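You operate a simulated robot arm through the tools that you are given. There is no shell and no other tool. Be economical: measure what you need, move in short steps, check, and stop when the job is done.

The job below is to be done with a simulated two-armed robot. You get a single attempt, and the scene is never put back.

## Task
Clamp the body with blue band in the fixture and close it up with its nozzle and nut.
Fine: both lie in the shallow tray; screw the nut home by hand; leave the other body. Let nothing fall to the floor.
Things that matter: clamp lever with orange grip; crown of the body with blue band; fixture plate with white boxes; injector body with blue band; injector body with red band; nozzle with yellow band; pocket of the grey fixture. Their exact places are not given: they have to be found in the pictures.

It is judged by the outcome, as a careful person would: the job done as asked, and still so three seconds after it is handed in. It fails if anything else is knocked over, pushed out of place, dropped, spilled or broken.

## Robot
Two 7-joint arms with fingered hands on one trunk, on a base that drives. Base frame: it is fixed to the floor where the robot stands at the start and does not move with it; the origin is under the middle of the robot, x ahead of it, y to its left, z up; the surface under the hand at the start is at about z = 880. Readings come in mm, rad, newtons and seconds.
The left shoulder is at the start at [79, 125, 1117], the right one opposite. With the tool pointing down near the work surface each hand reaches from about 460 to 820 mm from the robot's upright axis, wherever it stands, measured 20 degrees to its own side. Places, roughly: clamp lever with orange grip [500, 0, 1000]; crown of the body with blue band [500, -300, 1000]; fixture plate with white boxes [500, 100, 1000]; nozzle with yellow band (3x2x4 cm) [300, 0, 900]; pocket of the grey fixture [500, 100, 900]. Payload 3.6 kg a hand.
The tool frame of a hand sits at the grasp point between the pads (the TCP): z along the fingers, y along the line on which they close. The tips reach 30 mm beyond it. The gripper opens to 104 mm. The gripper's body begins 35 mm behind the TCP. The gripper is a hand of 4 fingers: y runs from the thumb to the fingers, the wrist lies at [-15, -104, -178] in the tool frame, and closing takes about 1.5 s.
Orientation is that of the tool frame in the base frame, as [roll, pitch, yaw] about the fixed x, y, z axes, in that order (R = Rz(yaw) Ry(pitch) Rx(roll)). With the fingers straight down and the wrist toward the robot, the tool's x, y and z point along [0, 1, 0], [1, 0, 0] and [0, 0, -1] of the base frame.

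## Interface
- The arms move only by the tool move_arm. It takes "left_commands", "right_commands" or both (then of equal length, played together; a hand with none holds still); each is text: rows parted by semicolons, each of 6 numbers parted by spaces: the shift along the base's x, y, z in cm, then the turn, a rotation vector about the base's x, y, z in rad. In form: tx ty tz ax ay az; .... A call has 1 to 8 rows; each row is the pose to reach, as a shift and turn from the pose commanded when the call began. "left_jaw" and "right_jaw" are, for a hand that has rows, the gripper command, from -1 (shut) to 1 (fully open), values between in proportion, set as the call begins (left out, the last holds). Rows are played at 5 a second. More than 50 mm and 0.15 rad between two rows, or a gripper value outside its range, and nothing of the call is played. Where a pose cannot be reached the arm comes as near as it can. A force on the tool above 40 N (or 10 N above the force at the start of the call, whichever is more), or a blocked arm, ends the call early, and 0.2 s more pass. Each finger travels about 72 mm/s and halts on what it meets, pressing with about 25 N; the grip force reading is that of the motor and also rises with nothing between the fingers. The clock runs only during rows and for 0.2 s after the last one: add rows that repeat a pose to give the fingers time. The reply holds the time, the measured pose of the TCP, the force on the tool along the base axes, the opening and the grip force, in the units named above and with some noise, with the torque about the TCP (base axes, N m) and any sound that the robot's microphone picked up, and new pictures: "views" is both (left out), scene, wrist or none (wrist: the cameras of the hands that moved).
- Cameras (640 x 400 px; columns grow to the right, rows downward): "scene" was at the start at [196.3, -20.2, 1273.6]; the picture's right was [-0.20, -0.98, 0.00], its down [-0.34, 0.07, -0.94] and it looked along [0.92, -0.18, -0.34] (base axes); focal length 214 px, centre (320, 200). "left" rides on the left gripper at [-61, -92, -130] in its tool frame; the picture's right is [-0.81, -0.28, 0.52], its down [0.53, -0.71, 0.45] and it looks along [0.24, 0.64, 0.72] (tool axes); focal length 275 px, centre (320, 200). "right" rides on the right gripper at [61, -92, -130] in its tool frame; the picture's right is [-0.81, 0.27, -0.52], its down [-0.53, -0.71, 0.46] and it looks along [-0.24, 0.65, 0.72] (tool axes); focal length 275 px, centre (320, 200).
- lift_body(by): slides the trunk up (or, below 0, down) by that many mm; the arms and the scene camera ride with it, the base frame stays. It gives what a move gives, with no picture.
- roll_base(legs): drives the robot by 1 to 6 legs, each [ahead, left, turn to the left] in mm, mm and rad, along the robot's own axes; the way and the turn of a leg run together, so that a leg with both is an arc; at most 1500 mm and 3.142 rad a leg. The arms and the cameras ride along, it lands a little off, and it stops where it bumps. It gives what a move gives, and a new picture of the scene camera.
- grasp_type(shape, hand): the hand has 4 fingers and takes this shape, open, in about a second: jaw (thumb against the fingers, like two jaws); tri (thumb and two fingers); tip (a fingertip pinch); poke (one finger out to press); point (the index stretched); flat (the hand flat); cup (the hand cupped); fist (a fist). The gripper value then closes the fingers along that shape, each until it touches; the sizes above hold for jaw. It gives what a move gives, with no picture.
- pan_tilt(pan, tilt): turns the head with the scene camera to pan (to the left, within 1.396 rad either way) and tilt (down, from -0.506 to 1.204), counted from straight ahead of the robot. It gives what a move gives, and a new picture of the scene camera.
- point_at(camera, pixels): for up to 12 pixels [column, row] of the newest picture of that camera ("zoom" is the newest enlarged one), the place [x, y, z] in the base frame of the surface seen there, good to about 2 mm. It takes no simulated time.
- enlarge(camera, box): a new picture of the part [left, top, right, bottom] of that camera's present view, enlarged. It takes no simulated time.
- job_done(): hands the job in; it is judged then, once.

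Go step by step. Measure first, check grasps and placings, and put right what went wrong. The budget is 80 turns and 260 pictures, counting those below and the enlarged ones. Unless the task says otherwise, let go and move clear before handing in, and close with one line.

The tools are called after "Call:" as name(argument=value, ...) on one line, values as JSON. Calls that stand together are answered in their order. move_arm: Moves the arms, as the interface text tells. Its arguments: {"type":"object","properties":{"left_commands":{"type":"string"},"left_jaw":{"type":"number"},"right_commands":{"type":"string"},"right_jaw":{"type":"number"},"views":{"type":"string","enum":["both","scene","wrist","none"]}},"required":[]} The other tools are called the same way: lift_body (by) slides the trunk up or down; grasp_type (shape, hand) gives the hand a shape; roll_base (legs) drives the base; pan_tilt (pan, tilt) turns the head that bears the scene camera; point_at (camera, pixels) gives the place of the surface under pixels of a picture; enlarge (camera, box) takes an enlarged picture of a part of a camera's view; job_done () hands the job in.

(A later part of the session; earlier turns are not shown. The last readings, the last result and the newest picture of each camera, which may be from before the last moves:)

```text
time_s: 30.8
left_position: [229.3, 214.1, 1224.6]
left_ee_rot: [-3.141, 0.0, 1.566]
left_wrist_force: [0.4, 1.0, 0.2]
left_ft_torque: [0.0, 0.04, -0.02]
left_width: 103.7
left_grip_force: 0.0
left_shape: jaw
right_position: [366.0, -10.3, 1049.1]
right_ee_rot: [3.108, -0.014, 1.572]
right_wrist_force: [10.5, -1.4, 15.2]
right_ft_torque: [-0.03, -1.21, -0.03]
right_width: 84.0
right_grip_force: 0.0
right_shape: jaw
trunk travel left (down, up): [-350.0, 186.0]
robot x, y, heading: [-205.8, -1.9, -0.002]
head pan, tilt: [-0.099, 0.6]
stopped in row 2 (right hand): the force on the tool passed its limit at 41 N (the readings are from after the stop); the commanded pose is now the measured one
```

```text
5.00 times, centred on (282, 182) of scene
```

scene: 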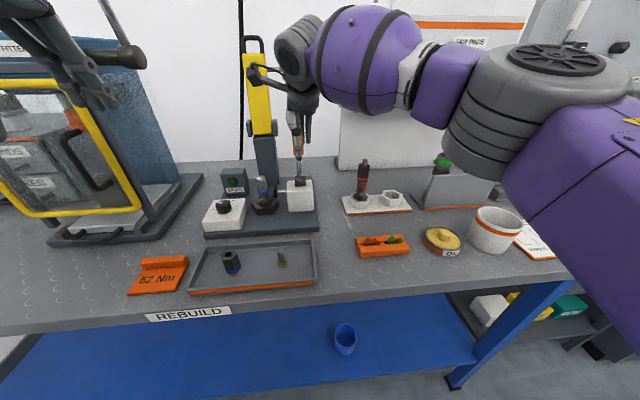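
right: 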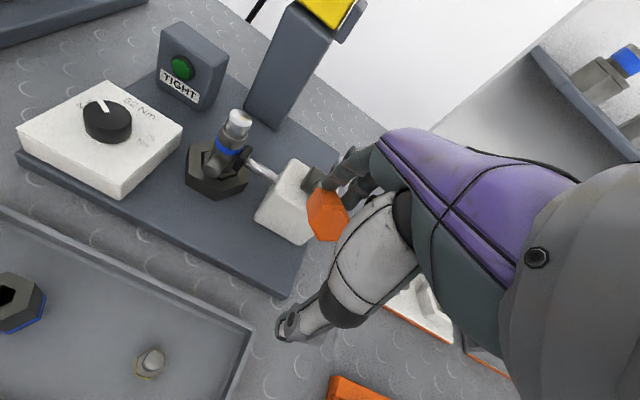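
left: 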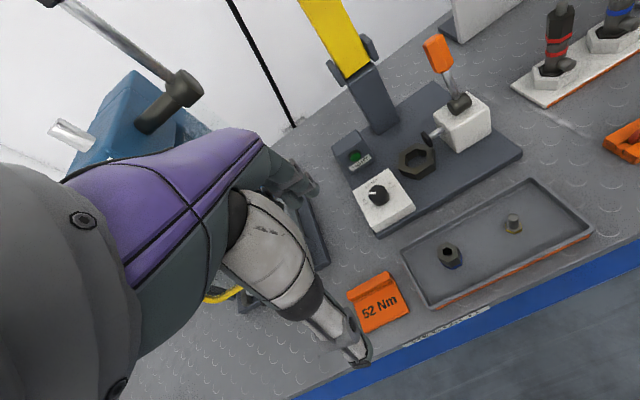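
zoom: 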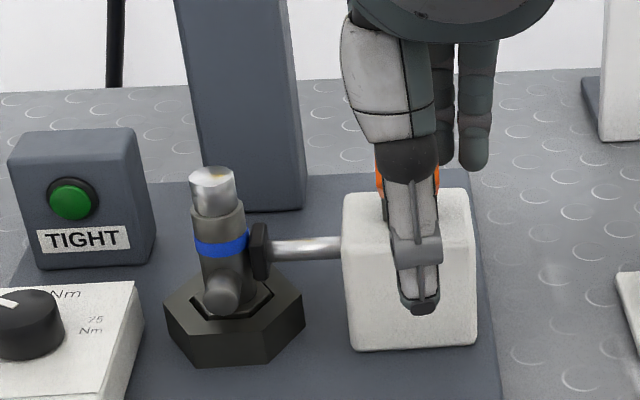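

The fingers press the shaft near the pivot, with poor leverage. I'll raise the hand clear and see whether the lever stays.

Call:
move_arm(right_commands="1 0 2 0 0 0;1.5 0 5 0 0 0;1.5 0 9 0 0 0;1.5 0 12 0 0 0", views="wrist")

Call:
enlarge(camera="scene", box=[242, 142, 322, 222])

Call:
point_at(camera="zoom", pixels=[[408, 150], [408, 180], [408, 230], [408, 200], [260, 250], [215, 180], [240, 290], [395, 215]])

```text
time_s: 31.8
left_position: [228.1, 214.4, 1225.2]
left_ee_rot: [3.141, 0.001, 1.568]
left_wrist_force: [-0.8, -0.8, -0.2]
left_ft_torque: [-0.03, 0.0, 0.0]
left_width: 103.7
left_grip_force: 0.0
left_shape: jaw
right_position: [377.8, -8.2, 1168.5]
right_ee_rot: [3.119, -0.009, 1.575]
right_wrist_force: [0.0, -0.4, -0.1]
right_ft_torque: [-0.01, -0.04, 0.01]
right_width: 78.4
right_grip_force: 0.1
right_shape: jaw
trunk travel left (down, up): [-350.0, 186.0]
robot x, y, heading: [-204.7, 0.5, -0.004]
head pan, tilt: [-0.099, 0.6]
```

right: 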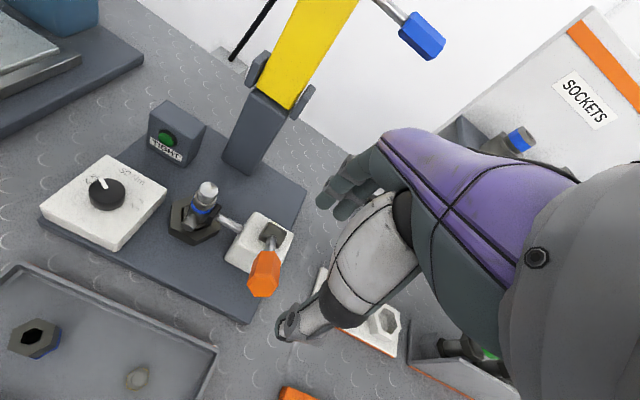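

```text
5.00 times, centred on (282, 182) of scene
```

zoom: 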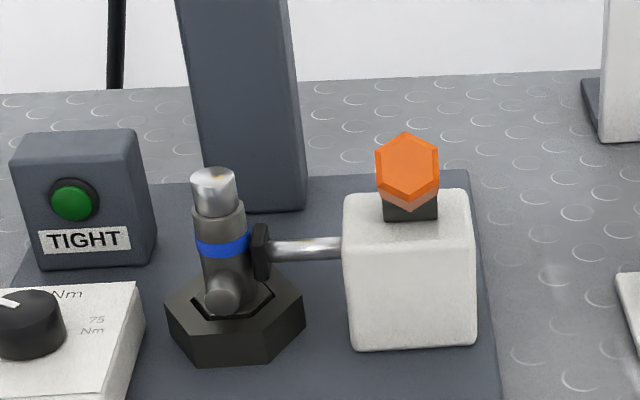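

```text
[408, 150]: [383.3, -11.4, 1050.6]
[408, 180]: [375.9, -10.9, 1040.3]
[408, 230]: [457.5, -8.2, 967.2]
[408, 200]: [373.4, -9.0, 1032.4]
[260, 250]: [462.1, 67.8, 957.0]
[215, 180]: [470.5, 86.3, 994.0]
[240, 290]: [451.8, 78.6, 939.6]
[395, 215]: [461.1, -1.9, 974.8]
```

The lever stays put at ~60° forward with the pad on the body. I'll press on the grip end with closed fingers to test whether it's at its stop.

Call:
move_arm(right_commands="1 0 0 0.0 0.02 0;1 0 0 0 0.02 0;1 0 0 0 0.02 0;1 0 0 0 0.02 0;1 0 -3 0 0.02 0;1 0 -5 0 0.02 0;1 0 -7 0 0.02 0;1 0 -8 0 0.02 0", right_jaw=-1, views="none")

Call:
move_arm(right_commands="0 0 -0.5 0 0 0;0 0 -1 0 0 0;0 0 -1.5 0 0 0;0 0 -2 0 0 0;0 0 -2.5 0 0 0;0 0 -3 0 0 0", views="wrist")

Call:
enlarge(camera="scene", box=[242, 122, 342, 222])

```text
time_s: 33.6
left_position: [228.2, 214.7, 1224.8]
left_ee_rot: [-3.142, -0.001, 1.566]
left_wrist_force: [-0.2, 0.4, 0.6]
left_ft_torque: [-0.03, -0.02, 0.01]
left_width: 103.8
left_grip_force: 0.1
left_shape: jaw
right_position: [388.5, -9.3, 1087.8]
right_ee_rot: [3.14, -0.011, 1.574]
right_wrist_force: [-0.5, -0.7, -0.3]
right_ft_torque: [-0.01, 0.0, 0.03]
right_width: 0.0
right_grip_force: 25.7
right_shape: jaw
trunk travel left (down, up): [-350.0, 186.0]
robot x, y, heading: [-209.0, 1.1, -0.007]
head pan, tilt: [-0.099, 0.6]
```

```text
time_s: 34.3
left_position: [227.3, 214.6, 1224.2]
left_ee_rot: [-3.142, 0.0, 1.566]
left_wrist_force: [0.0, -1.0, 1.0]
left_ft_torque: [0.02, 0.05, -0.01]
left_width: 103.9
left_grip_force: 0.0
left_shape: jaw
right_position: [389.2, -9.8, 1084.5]
right_ee_rot: [3.119, -0.019, 1.574]
right_wrist_force: [-5.1, -1.2, 11.5]
right_ft_torque: [-0.05, 0.17, -0.02]
right_width: 0.1
right_grip_force: 24.8
right_shape: jaw
trunk travel left (down, up): [-350.0, 186.0]
robot x, y, heading: [-208.2, -0.2, -0.006]
head pan, tilt: [-0.099, 0.6]
stopped in row 3 (right hand): the force on the tool passed its limit at 44 N (the readings are from after the stop); the commanded pose is now the measured one
```

right: 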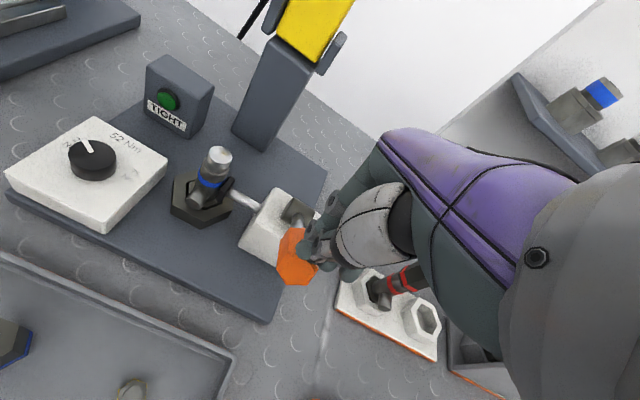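

```text
4.00 times, centred on (292, 172) of scene
```

zoom: 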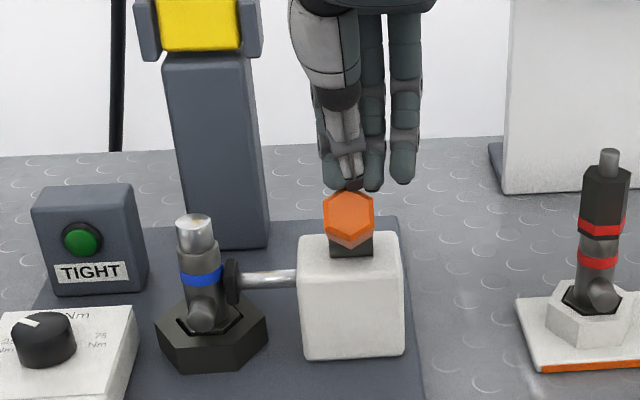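

44 N on the grip end doesn't move the lever: it's at its closed stop, with the pad against the body. Retreating the right arm to the side and zooming on nozzle and nut with the left camera.

Call:
move_arm(right_commands="0 0 4 0 0 0;0 0 8 0 0 0;-1.5 -4 10 0 0 0;-3 -8 11 0 0 0;-4 -12 12 0 0 0;-5 -16 12 0 0 0;-6 -20 12 0 0 0;-7 -24 12 0 0 0", views="scene")

Call:
enlarge(camera="left", box=[400, 190, 600, 310])

Call:
enlarge(camera="left", box=[490, 200, 540, 250])

Call:
point_at(camera="left", pixels=[[513, 219], [512, 228], [450, 252], [445, 245], [457, 258], [447, 262], [480, 240]])

```text
time_s: 36.1
left_position: [228.0, 214.8, 1225.7]
left_ee_rot: [3.141, 0.0, 1.567]
left_wrist_force: [-0.4, -0.2, -0.9]
left_ft_torque: [0.01, -0.01, 0.0]
left_width: 103.7
left_grip_force: 0.0
left_shape: jaw
right_position: [321.8, -250.2, 1201.2]
right_ee_rot: [3.124, -0.017, 1.572]
right_wrist_force: [0.6, 0.1, 0.9]
right_ft_torque: [0.0, 0.01, -0.03]
right_width: 0.0
right_grip_force: 25.3
right_shape: jaw
trunk travel left (down, up): [-350.0, 186.0]
robot x, y, heading: [-207.1, 1.4, -0.001]
head pan, tilt: [-0.099, 0.6]
```

scene: 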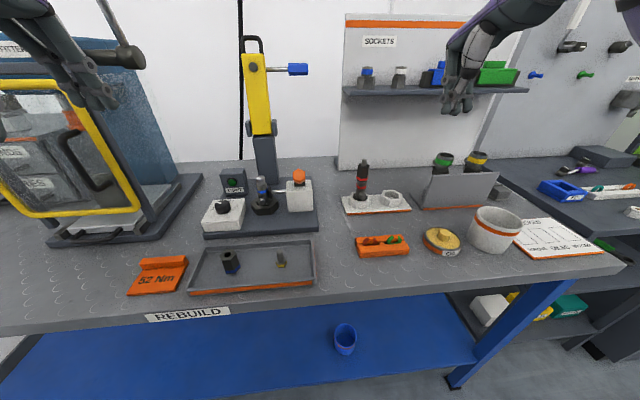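

```text
3.20 times, centred on (500, 250) of left
```

zoom: 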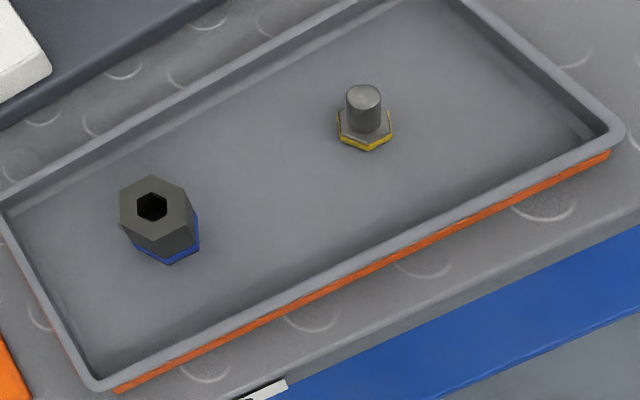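

```text
8.00 times, centred on (515, 225) of left
```

zoom: 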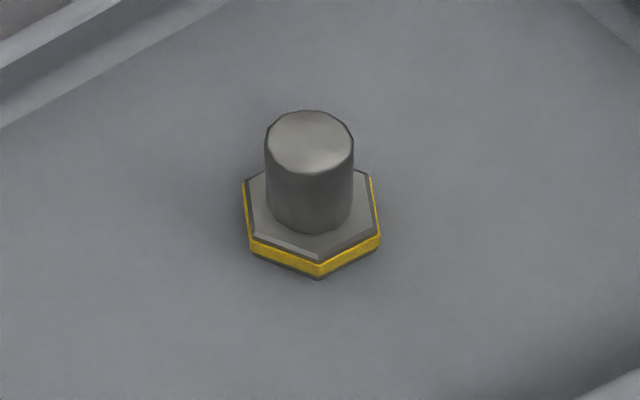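

```text
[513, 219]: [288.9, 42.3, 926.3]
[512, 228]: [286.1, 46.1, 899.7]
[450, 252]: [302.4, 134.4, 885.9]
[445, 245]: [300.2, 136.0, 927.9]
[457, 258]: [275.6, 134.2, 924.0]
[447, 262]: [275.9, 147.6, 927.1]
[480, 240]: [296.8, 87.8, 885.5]
```

Call:
point_at(camera="zoom", pixels=[[310, 140], [275, 140], [345, 140], [310, 118], [310, 165], [310, 215], [320, 250], [260, 230], [370, 215], [310, 190]])

Call:
enlarge(camera="left", box=[425, 230, 475, 280])

Call:
point_at(camera="zoom", pixels=[[190, 200], [165, 185], [210, 175], [230, 150], [120, 160], [300, 190], [250, 270], [130, 240], [300, 300], [250, 320]])

```text
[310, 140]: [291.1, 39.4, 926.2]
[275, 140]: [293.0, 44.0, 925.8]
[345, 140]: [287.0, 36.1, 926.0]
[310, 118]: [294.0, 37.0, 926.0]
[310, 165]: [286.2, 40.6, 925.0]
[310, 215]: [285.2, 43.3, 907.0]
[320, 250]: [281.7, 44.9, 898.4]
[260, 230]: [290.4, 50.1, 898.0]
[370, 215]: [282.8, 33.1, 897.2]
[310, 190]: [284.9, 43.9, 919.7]
```

```text
8.00 times, centred on (450, 255) of left
```

zoom: 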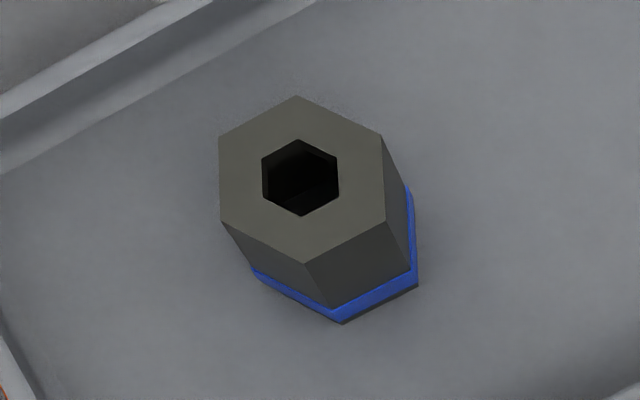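

```text
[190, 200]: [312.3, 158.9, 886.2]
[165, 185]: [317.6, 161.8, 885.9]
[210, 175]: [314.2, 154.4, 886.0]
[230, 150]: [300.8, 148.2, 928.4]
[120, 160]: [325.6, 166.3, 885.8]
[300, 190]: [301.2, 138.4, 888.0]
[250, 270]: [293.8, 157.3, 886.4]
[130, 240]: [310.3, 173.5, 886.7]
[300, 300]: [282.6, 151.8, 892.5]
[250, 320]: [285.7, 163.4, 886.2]
```

Call:
point_at(camera="zoom", pixels=[[296, 101], [377, 139], [381, 218], [304, 257], [226, 218], [225, 142], [290, 190], [335, 318], [410, 275], [405, 190], [258, 185], [344, 180]])

Call:
move_arm(left_commands="1.5 -4 -1 0 0 0;3 -8 -2 0 0 0;4.5 -12 -3 0 0 0;6.2 -16 -6 0 0 0;6.2 -17.5 -10 0 0 0;6.2 -17.5 -14 0 0 0;6.2 -17.5 -18 0 0 0;6.2 -17.5 -18 0 0 0", left_jaw=0)

```text
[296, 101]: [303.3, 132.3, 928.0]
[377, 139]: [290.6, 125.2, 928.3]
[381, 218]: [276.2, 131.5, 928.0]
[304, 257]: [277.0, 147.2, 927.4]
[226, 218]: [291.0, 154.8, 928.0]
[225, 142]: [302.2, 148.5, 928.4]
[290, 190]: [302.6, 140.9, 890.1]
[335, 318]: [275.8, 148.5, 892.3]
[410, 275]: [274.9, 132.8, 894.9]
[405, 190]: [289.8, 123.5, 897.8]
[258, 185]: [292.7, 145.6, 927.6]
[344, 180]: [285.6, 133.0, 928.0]
```

```text
refused: row 4 steps farther than a row can; nothing moved
```

Nut centre (290,140), top 928, flats facing ±x; nozzle stem axis (290,39.7), top 926. Moving the left hand above the nozzle.

Call:
move_arm(left_commands="1.5 -3.5 -2 0 0 0;3 -7 -4 0 0 0;4.2 -10.5 -7 0 0 0;5.2 -14 -10 0 0 0;6.2 -17.5 -13 0 0 0;6.2 -17.5 -17 0 0 0;6.2 -17.5 -19 0 0 0;6.2 -17.5 -19 0 0 0", left_jaw=0)

Call:
enlarge(camera="left", box=[240, 180, 440, 380])

```text
time_s: 37.9
left_position: [290.0, 38.8, 1033.2]
left_ee_rot: [3.14, 0.002, 1.567]
left_wrist_force: [0.3, -0.1, 1.2]
left_ft_torque: [0.02, 0.0, -0.01]
left_width: 52.4
left_grip_force: 0.0
left_shape: jaw
right_position: [322.2, -249.6, 1201.4]
right_ee_rot: [3.123, -0.019, 1.573]
right_wrist_force: [-0.1, -0.4, 0.0]
right_ft_torque: [0.02, -0.03, -0.01]
right_width: 0.0
right_grip_force: 25.3
right_shape: jaw
trunk travel left (down, up): [-350.0, 186.0]
robot x, y, heading: [-205.4, 0.8, -0.004]
head pan, tilt: [-0.099, 0.6]
```

scene: 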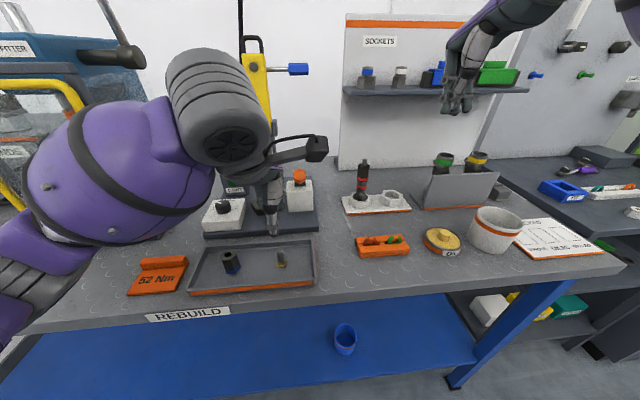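
left: 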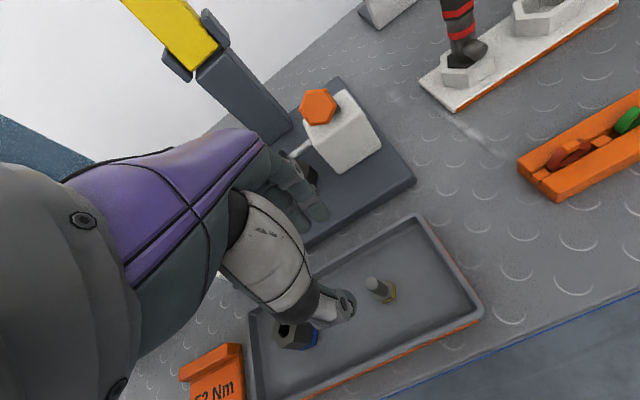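

```text
2.00 times, centred on (340, 280) of left
```

zoom: 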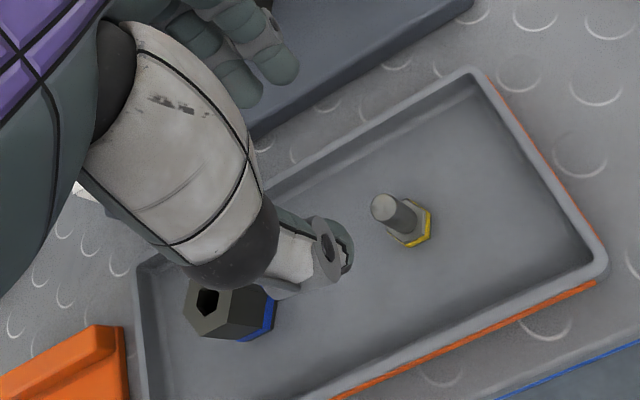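

Call:
point_at(camera="zoom", pixels=[[384, 205], [376, 208], [392, 200], [400, 222], [412, 238]])

Call:
move_arm(left_commands="0 0.1 -4 0 0 0;0 0.1 -8 0 0 0;0 0.1 -9.5 0 0 0;0 0.1 -9.5 0 0 0", views="wrist")

Call:
enlarge(camera="left", box=[240, 180, 440, 380])

Call:
enlarge(camera="scene", box=[180, 200, 330, 310])

```text
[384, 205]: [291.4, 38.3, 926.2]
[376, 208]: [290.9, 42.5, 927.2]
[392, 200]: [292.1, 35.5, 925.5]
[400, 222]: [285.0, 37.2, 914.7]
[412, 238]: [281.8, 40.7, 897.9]
```

```text
time_s: 38.9
left_position: [290.1, 41.3, 939.9]
left_ee_rot: [-3.142, 0.003, 1.567]
left_wrist_force: [0.5, 0.3, -0.4]
left_ft_torque: [0.02, -0.01, 0.05]
left_width: 52.3
left_grip_force: 0.0
left_shape: jaw
right_position: [322.6, -251.5, 1200.8]
right_ee_rot: [3.122, -0.017, 1.572]
right_wrist_force: [0.7, -0.3, 0.1]
right_ft_torque: [-0.01, -0.01, 0.01]
right_width: 0.0
right_grip_force: 25.1
right_shape: jaw
trunk travel left (down, up): [-350.0, 186.0]
robot x, y, heading: [-209.6, 2.9, -0.003]
head pan, tilt: [-0.099, 0.6]
```

left: 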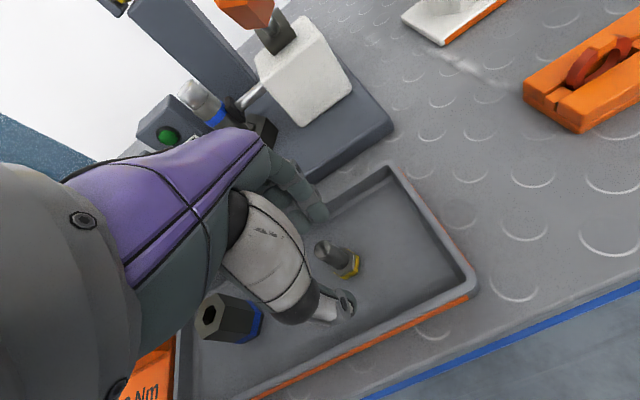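

```text
2.00 times, centred on (340, 280) of left
```

zoom: 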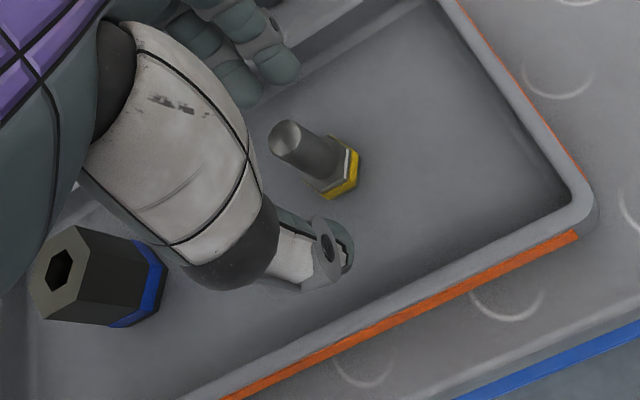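

```text
3.64 times, centred on (255, 255) of scene
```

zoom: 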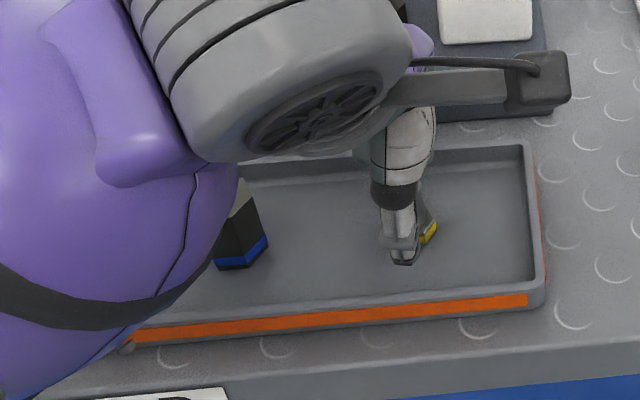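

The stem is between thumb and fingers (tips ~10 mm above the flange). Closing.

Call:
move_arm(left_commands="0 -0.1 0 0 0 0;0 -0.1 0 0 0 0;0 -0.1 0 0 0 0;0 -0.1 0 0 0 0;0 -0.1 0 0 0 0;0 -0.1 0 0 0 0;0 -0.1 0 0 0 0", left_jaw=-1, views="none")

Call:
enlarge(camera="left", box=[240, 180, 440, 380])

Call:
move_arm(left_commands="0 0 1 0 0 0;0 0 2.5 0 0 0;0 0 5 0 0 0;0 0 8 0 0 0;0 0 11 0 0 0;0 0 11 0 0 0", views="wrist")

Call:
enlarge(camera="left", box=[240, 180, 440, 380])

```text
time_s: 40.5
left_position: [290.9, 41.5, 940.3]
left_ee_rot: [-3.141, 0.002, 1.567]
left_wrist_force: [-0.1, 0.1, 2.2]
left_ft_torque: [-0.01, -0.03, 0.03]
left_width: 0.6
left_grip_force: 25.0
left_shape: jaw
right_position: [323.1, -250.9, 1200.7]
right_ee_rot: [3.123, -0.016, 1.571]
right_wrist_force: [0.1, -0.1, 0.3]
right_ft_torque: [0.04, -0.06, -0.06]
right_width: 0.0
right_grip_force: 24.3
right_shape: jaw
trunk travel left (down, up): [-350.0, 186.0]
robot x, y, heading: [-207.1, 2.4, -0.01]
head pan, tilt: [-0.099, 0.6]
```

```text
2.00 times, centred on (340, 280) of left
```

zoom: 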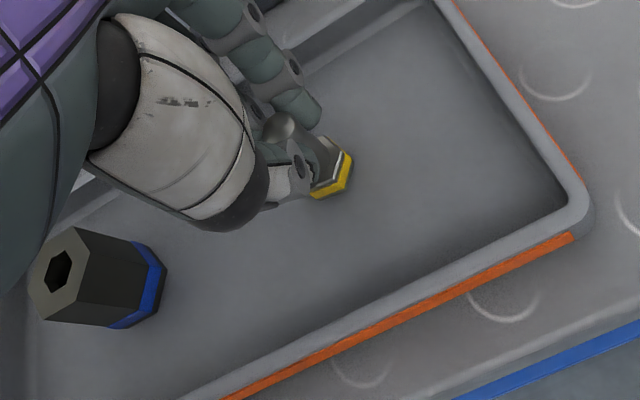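

```text
time_s: 41.9
left_position: [291.6, 41.9, 1049.1]
left_ee_rot: [-3.138, 0.001, 1.567]
left_wrist_force: [0.0, 0.4, -0.2]
left_ft_torque: [-0.03, 0.02, 0.04]
left_width: 0.5
left_grip_force: 24.8
left_shape: jaw
right_position: [322.2, -251.0, 1200.8]
right_ee_rot: [3.122, -0.017, 1.571]
right_wrist_force: [0.4, 0.1, -0.5]
right_ft_torque: [-0.01, 0.0, 0.0]
right_width: 0.0
right_grip_force: 25.1
right_shape: jaw
trunk travel left (down, up): [-350.0, 186.0]
robot x, y, heading: [-206.5, -0.5, -0.004]
head pan, tilt: [-0.099, 0.6]
```

left: 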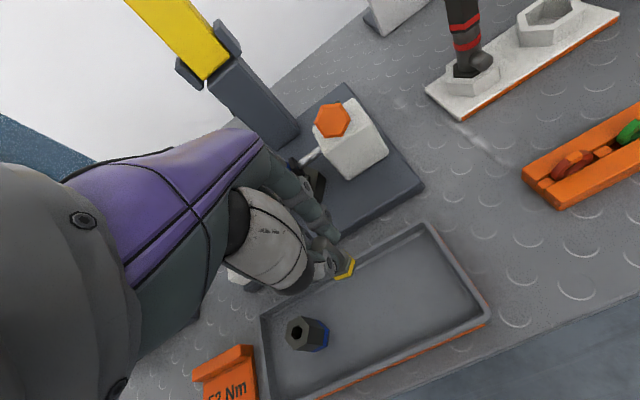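

```text
2.00 times, centred on (340, 280) of left
```

zoom: 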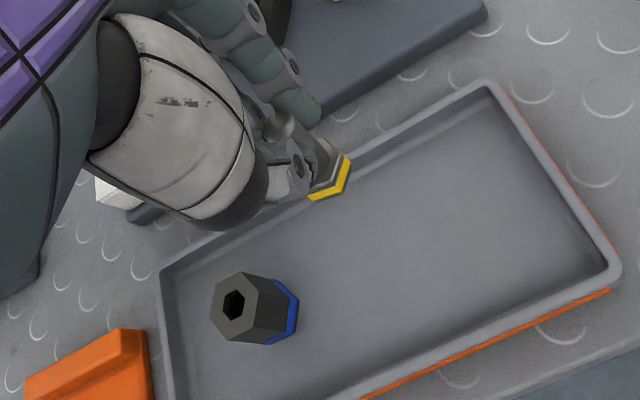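

The nozzle came up, though the width reads ~0 – it's held between thumb and finger sides. Checking its pose.

Call:
enlarge(camera="left", box=[340, 220, 370, 250])

Call:
enlarge(camera="left", box=[280, 210, 380, 300])

Call:
point_at(camera="zoom", pixels=[[295, 120], [270, 135], [330, 125], [345, 175], [340, 250], [430, 215], [395, 260], [445, 250], [380, 330], [460, 205], [360, 310]])

Call:
enlarge(camera="scene", box=[220, 170, 320, 250])

```text
13.33 times, centred on (355, 235) of left
```

zoom: 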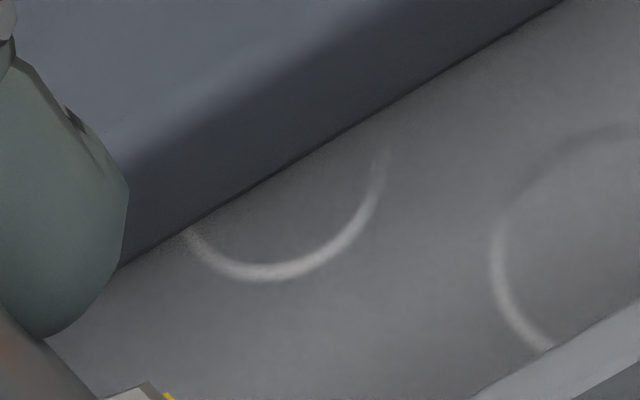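

```text
4.44 times, centred on (330, 255) of left
```

zoom: 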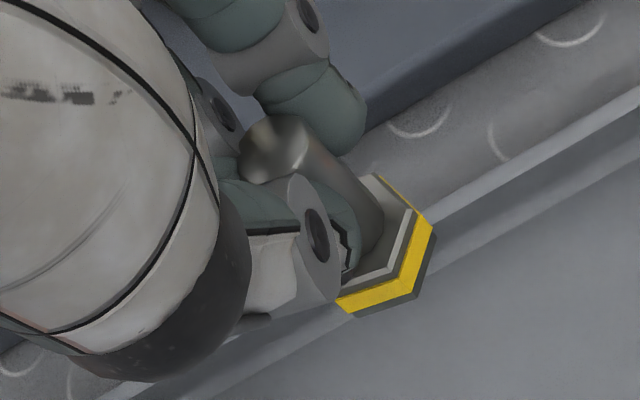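

```text
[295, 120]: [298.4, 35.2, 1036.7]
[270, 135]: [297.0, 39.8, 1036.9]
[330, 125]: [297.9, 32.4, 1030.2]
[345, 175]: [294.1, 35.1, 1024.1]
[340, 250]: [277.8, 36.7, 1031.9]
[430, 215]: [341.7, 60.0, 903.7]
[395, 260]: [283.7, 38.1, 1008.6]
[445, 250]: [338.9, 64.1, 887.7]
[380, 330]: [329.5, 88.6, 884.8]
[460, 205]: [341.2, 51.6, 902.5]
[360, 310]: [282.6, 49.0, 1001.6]
```

```text
5.00 times, centred on (270, 210) of scene
```

zoom: 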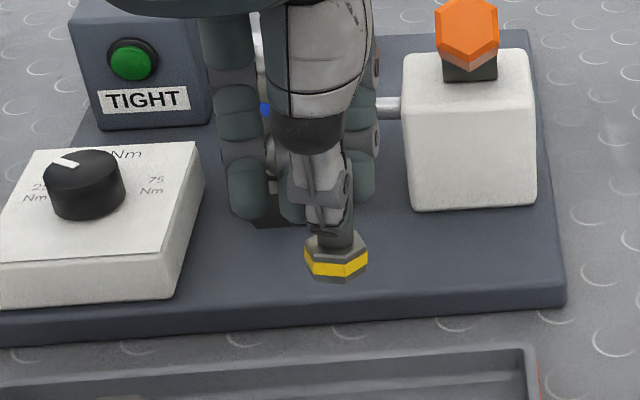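

Call:
point_at(camera="zoom", pixels=[[310, 262], [320, 270], [335, 272], [350, 270], [363, 262], [338, 240], [346, 225], [312, 246], [360, 244], [325, 238]])

Call:
enlarge(camera="scene", box=[265, 200, 305, 230])

Call:
enlarge(camera="left", box=[325, 230, 385, 290])

Call:
point_at(camera="zoom", pixels=[[130, 60], [170, 160], [225, 195], [120, 250], [265, 200], [205, 290], [130, 295], [200, 255], [250, 165]])

```text
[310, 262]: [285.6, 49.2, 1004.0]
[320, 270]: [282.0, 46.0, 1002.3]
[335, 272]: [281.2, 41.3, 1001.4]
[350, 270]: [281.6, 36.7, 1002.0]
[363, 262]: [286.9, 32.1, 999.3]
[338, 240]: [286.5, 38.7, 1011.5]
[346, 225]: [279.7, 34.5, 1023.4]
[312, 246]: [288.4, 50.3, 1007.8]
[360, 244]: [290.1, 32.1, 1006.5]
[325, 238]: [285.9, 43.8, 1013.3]
```

```text
13.33 times, centred on (285, 215) of scene
```

zoom: 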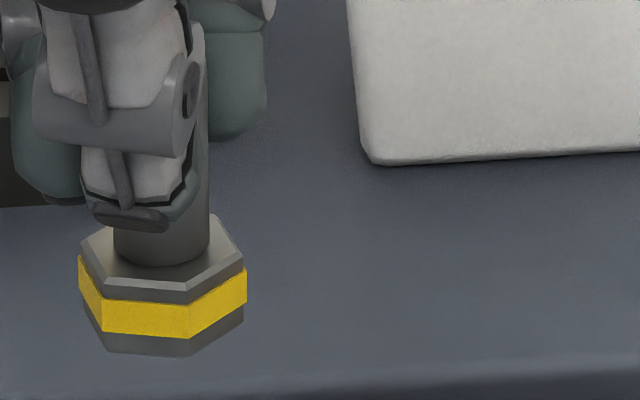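

```text
6.67 times, centred on (355, 260) of left
```

zoom: 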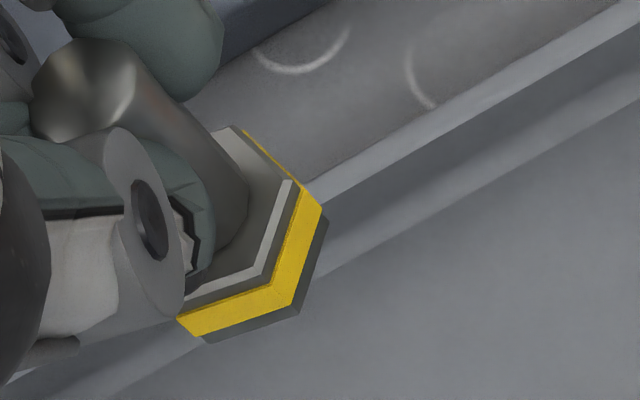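

```text
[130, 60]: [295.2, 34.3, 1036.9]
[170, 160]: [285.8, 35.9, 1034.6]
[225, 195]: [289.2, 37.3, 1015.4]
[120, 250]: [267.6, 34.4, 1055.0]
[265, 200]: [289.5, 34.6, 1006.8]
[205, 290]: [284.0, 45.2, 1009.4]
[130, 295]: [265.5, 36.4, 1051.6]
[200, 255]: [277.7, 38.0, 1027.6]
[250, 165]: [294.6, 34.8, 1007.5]
```

The nozzle hangs upright: flange centre ≈ (291.5,41), bottom ≈ 995. Raising and moving it aside so I can measure the crown of the clamped body.

Call:
move_arm(left_commands="0 3 3 0 0 0;0 6 6 0 0 0;0 9 9 0 0 0;0 12 11 0 0 0;0 15 11 0 0 0;0 15 11 0 0 0", views="both")

Call:
enlarge(camera="scene", box=[245, 165, 285, 215])

Call:
point_at(camera="zoom", pixels=[[150, 100], [120, 100], [170, 100], [150, 85], [150, 115], [160, 180], [160, 230], [240, 210]])

```text
time_s: 43.3
left_position: [292.3, 191.3, 1160.9]
left_ee_rot: [3.141, -0.002, 1.565]
left_wrist_force: [0.8, -0.4, -1.0]
left_ft_torque: [-0.04, 0.01, -0.03]
left_width: 0.4
left_grip_force: 25.3
left_shape: jaw
right_position: [322.9, -251.0, 1201.4]
right_ee_rot: [3.121, -0.02, 1.571]
right_wrist_force: [0.7, 0.0, -0.1]
right_ft_torque: [0.04, -0.04, -0.01]
right_width: 0.0
right_grip_force: 25.2
right_shape: jaw
trunk travel left (down, up): [-350.0, 186.0]
robot x, y, heading: [-207.7, 1.8, -0.004]
head pan, tilt: [-0.099, 0.6]
```

scene: 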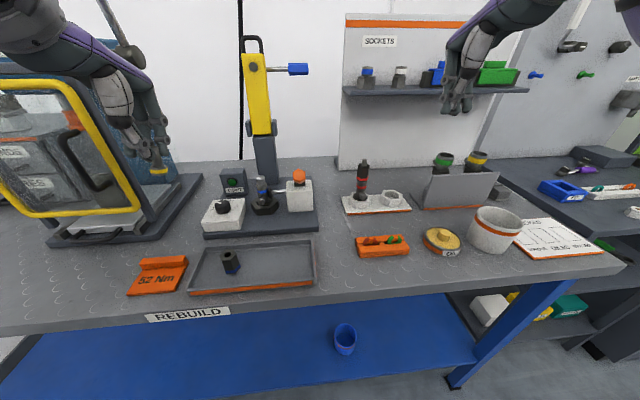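
left: 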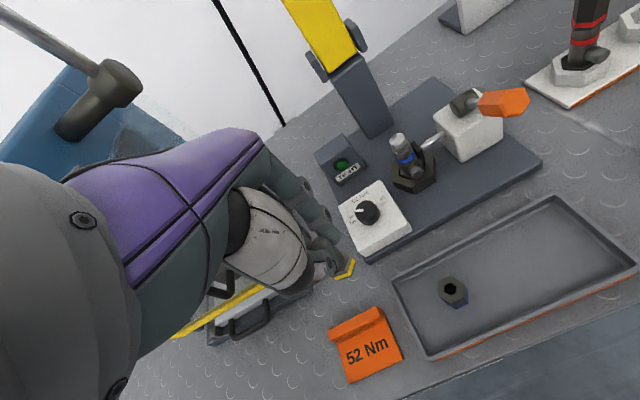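

```text
8.00 times, centred on (265, 190) of scene
```

zoom: 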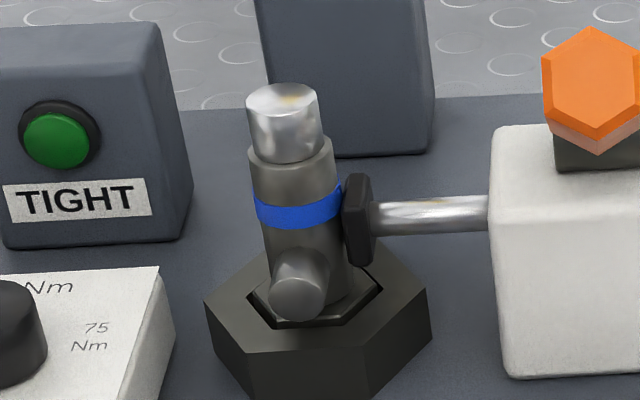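

```text
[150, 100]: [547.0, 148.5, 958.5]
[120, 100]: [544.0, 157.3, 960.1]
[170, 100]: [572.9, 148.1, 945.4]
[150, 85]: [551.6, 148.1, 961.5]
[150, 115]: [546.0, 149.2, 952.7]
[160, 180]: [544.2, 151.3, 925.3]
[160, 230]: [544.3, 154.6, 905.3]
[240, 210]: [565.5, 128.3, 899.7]
```

Measuring the crown's top rim in this zoom and in the left camera.

Call:
point_at(camera="zoom", pixels=[[282, 99], [251, 102], [313, 97], [280, 86], [284, 112], [285, 140], [290, 175], [296, 205], [262, 160], [325, 150], [355, 210]])

Call:
enlarge(camera="left", box=[380, 120, 440, 200])

```text
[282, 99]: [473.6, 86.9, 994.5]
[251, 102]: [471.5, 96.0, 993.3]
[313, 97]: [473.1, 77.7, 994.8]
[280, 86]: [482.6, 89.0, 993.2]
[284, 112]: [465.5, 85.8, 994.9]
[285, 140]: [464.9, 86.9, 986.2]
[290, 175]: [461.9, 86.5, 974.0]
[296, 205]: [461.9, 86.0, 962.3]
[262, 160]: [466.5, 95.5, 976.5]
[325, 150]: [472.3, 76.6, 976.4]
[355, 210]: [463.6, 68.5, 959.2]
```

```text
5.00 times, centred on (410, 160) of left
```

zoom: 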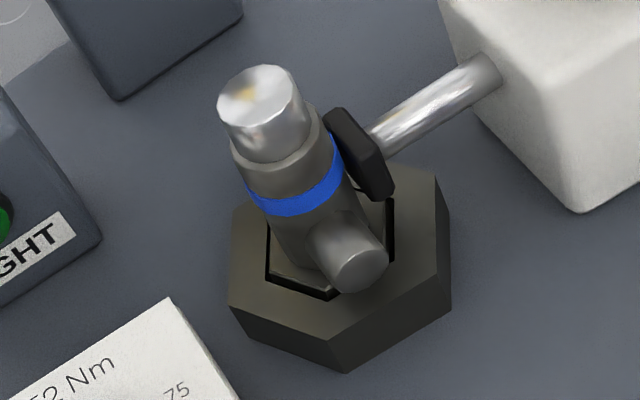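

Call:
point_at(camera="zoom", pixels=[[258, 95], [222, 105], [293, 85], [258, 70], [262, 120], [345, 265]])

Call:
enlarge(camera="left", box=[320, 240, 360, 290])

Call:
enlarge(camera="scene", box=[140, 130, 190, 190])

Call:
point_at(camera="zoom", pixels=[[205, 270], [225, 285], [255, 290], [270, 280], [290, 260], [240, 240], [260, 210]])

```text
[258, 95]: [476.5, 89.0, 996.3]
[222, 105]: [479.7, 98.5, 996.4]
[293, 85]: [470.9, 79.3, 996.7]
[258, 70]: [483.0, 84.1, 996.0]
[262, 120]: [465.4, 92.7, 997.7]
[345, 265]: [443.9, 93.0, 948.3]
```

```text
8.00 times, centred on (340, 265) of left
```

zoom: 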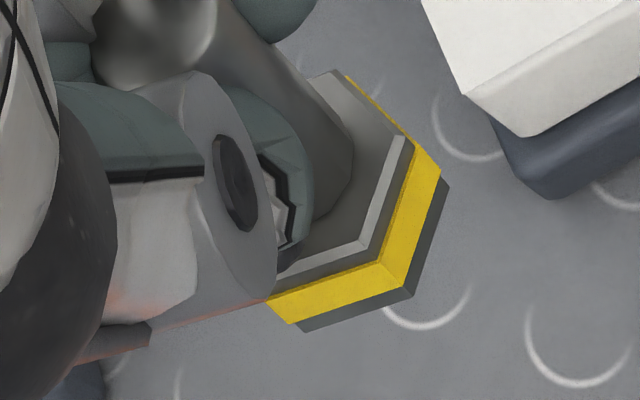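

```text
6.67 times, centred on (165, 160) of scene
```

zoom: 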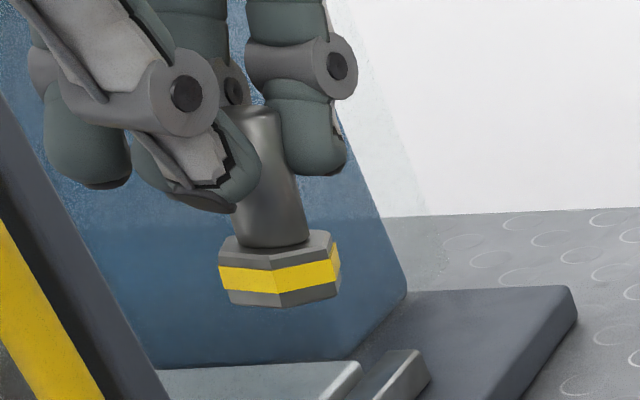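

```text
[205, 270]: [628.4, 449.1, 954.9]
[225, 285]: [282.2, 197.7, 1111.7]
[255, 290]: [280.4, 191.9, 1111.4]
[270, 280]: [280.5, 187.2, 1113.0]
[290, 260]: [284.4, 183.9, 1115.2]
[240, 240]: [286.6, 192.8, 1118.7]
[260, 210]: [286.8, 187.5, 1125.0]
```

Crown centre ≈ (474.8,88,995.5). Carrying the nozzle above it, then lowering to ~12 mm above.

Call:
move_arm(left_commands="3.67 -2.06 0 0 0 0;7.33 -4.12 0 0 0 0;11 -6.18 0 0 0 0;14.67 -8.24 0 0 0 0;18.33 -10.3 0 0 0 0;18.33 -10.3 -5 0 0 0;18.33 -10.3 -9.5 0 0 0;18.33 -10.3 -9.5 0 0 0", views="both")

Call:
enlarge(camera="scene", box=[245, 155, 285, 205])

Call:
enlarge(camera="left", box=[310, 230, 370, 300])

```text
time_s: 45.1
left_position: [475.3, 86.4, 1066.7]
left_ee_rot: [-3.141, -0.001, 1.565]
left_wrist_force: [-0.4, 0.5, -0.1]
left_ft_torque: [0.0, -0.02, 0.05]
left_width: 0.3
left_grip_force: 25.1
left_shape: jaw
right_position: [322.1, -250.1, 1201.7]
right_ee_rot: [3.121, -0.018, 1.573]
right_wrist_force: [0.2, -0.4, 0.4]
right_ft_torque: [-0.01, 0.01, -0.02]
right_width: 0.0
right_grip_force: 25.3
right_shape: jaw
trunk travel left (down, up): [-350.0, 186.0]
robot x, y, heading: [-207.8, 2.4, -0.001]
head pan, tilt: [-0.099, 0.6]
```

scene: 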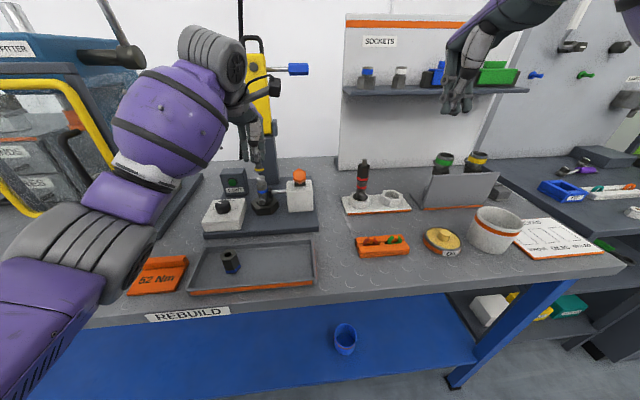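
left: 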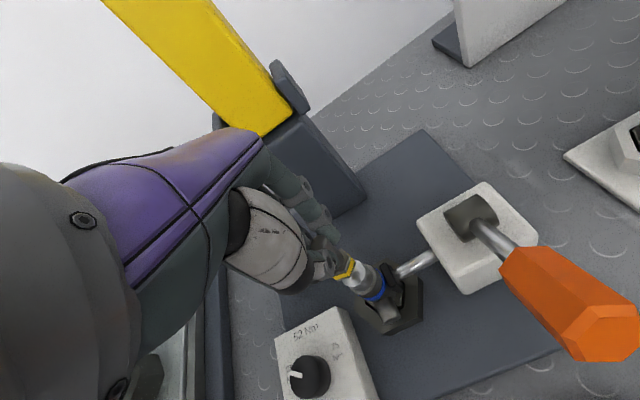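

```text
8.00 times, centred on (265, 180) of scene
```

zoom: 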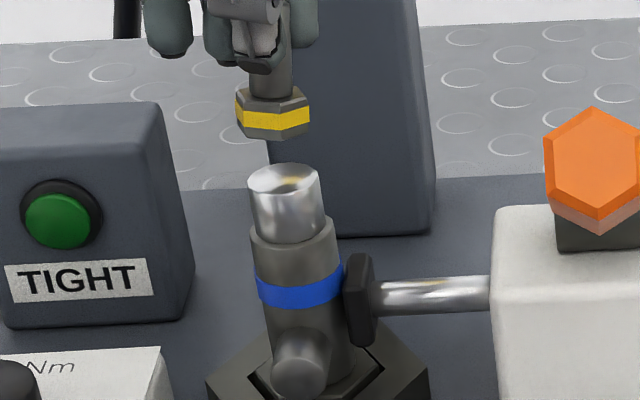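

```text
5.71 times, centred on (340, 265) of left
```

zoom: 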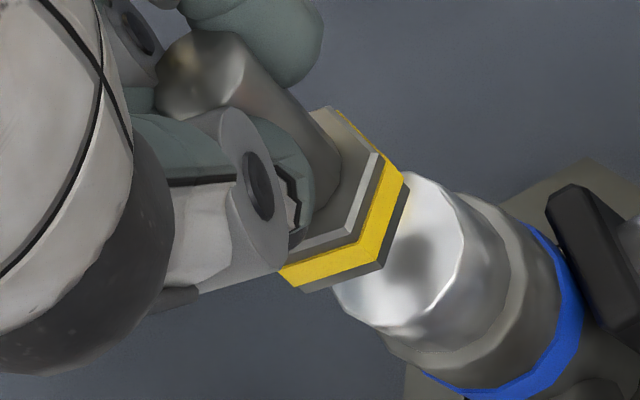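

Call:
point_at(camera="zoom", pixels=[[300, 265], [345, 255], [375, 200], [395, 185], [400, 250], [420, 190], [350, 310], [455, 235], [400, 320], [330, 115]])

Call:
enlarge(camera="scene", box=[245, 155, 285, 205])

Call:
point_at(camera="zoom", pixels=[[240, 112], [250, 122], [273, 125], [295, 125], [306, 115], [247, 95], [300, 95], [285, 180], [252, 182], [316, 175], [286, 193], [283, 167]])

```text
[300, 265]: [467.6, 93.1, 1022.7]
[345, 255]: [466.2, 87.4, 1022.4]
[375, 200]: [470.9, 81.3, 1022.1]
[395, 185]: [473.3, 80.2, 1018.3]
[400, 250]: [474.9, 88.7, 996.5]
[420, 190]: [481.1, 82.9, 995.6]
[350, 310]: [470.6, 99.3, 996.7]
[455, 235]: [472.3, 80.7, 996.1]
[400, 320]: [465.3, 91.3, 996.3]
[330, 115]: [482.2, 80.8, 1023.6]
```

```text
8.00 times, centred on (265, 180) of scene
```

zoom: 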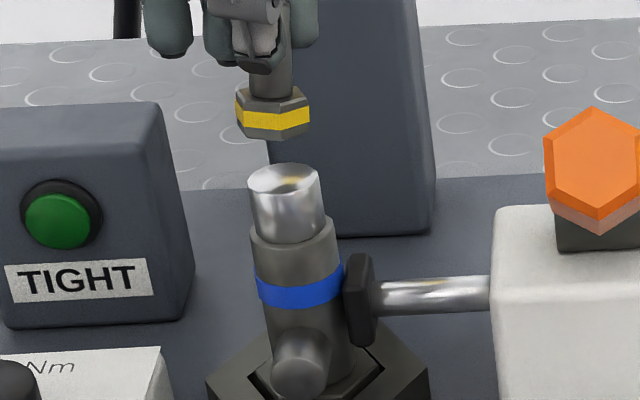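

```text
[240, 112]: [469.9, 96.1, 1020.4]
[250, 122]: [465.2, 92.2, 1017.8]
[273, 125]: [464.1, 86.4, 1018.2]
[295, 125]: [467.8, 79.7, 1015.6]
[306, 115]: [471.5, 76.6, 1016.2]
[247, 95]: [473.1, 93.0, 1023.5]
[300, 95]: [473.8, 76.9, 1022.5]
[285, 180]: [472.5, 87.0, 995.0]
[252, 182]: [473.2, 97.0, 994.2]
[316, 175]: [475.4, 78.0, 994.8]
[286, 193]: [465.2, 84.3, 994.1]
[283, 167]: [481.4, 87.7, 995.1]
```

Flange is ~1 mm short in y relative to the crown. Trimming and lowering until contact.

Call:
move_arm(left_commands="-0.05 0.12 0 0 0 0;-0.05 0.12 -0.6 0 0 0;-0.05 0.12 -1.1 0 0 0;-0.05 0.12 -1.3 0 0 0;-0.05 0.12 -1.45 0 0 0;-0.05 0.12 -1.55 0 0 0;-0.05 0.12 -1.55 0 0 0", views="none")

Call:
enlarge(camera="scene", box=[245, 155, 285, 205])

Call:
enlarge(camera="left", box=[310, 230, 370, 300])

```text
time_s: 46.7
left_position: [474.2, 87.9, 1050.8]
left_ee_rot: [3.141, 0.002, 1.565]
left_wrist_force: [-0.8, -0.1, 5.5]
left_ft_torque: [0.0, -0.02, -0.04]
left_width: 0.6
left_grip_force: 24.7
left_shape: jaw
right_position: [323.1, -250.7, 1201.3]
right_ee_rot: [3.122, -0.016, 1.57]
right_wrist_force: [0.1, 0.2, -1.2]
right_ft_torque: [0.01, 0.04, -0.01]
right_width: 0.1
right_grip_force: 24.5
right_shape: jaw
trunk travel left (down, up): [-350.0, 186.0]
robot x, y, heading: [-207.3, -3.0, -0.004]
head pan, tilt: [-0.099, 0.6]
```

```text
8.00 times, centred on (265, 180) of scene
```

zoom: 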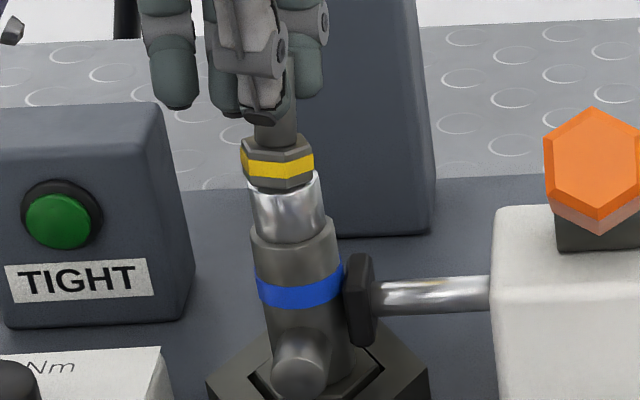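

```text
5.71 times, centred on (340, 265) of left
```

zoom: 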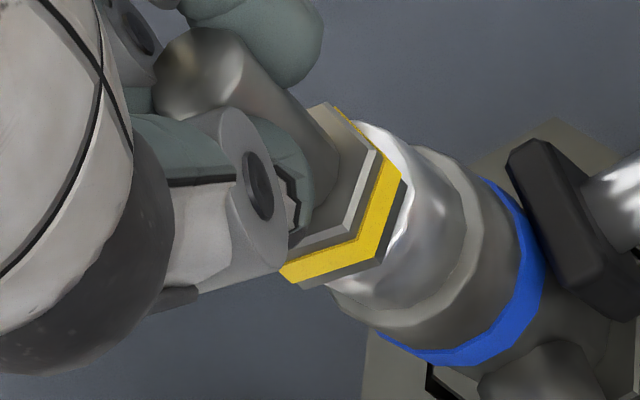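

Contact at 5.5 N. Measuring centring of flange on crown.

Call:
point_at(camera="zoom", pixels=[[300, 262], [345, 255], [370, 200], [330, 110], [360, 240], [420, 200], [370, 135], [350, 300], [390, 160]])

Call:
enlarge(camera="scene", box=[250, 160, 280, 190])

Call:
point_at(camera="zoom", pixels=[[195, 185], [220, 205], [260, 215], [300, 210], [340, 190], [200, 140], [335, 140], [215, 300], [280, 300], [350, 300], [210, 250], [340, 240]])

```text
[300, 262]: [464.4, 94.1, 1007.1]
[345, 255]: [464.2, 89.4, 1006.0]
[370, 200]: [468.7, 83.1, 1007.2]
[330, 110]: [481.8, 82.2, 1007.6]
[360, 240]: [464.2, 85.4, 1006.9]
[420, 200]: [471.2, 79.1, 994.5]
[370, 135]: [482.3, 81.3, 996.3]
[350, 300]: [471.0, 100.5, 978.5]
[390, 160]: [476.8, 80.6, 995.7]
```

```text
13.33 times, centred on (265, 175) of scene
```

zoom: 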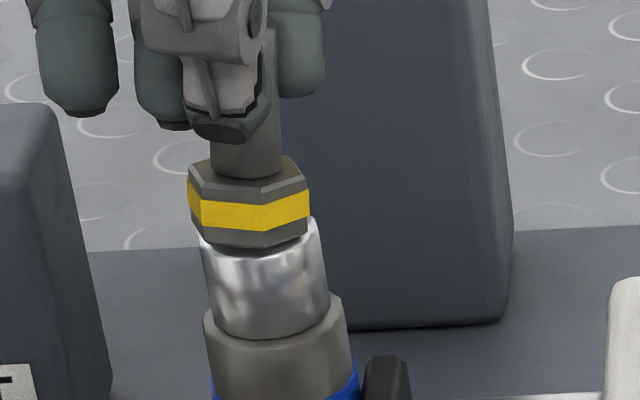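

```text
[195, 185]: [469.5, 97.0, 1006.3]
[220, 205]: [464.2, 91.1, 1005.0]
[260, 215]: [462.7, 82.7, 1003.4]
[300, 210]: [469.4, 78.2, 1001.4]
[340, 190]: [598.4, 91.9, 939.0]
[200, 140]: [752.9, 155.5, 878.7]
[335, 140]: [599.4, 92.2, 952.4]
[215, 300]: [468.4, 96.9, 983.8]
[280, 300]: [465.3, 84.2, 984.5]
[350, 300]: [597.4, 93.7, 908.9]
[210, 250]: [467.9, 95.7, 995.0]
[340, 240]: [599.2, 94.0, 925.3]
```

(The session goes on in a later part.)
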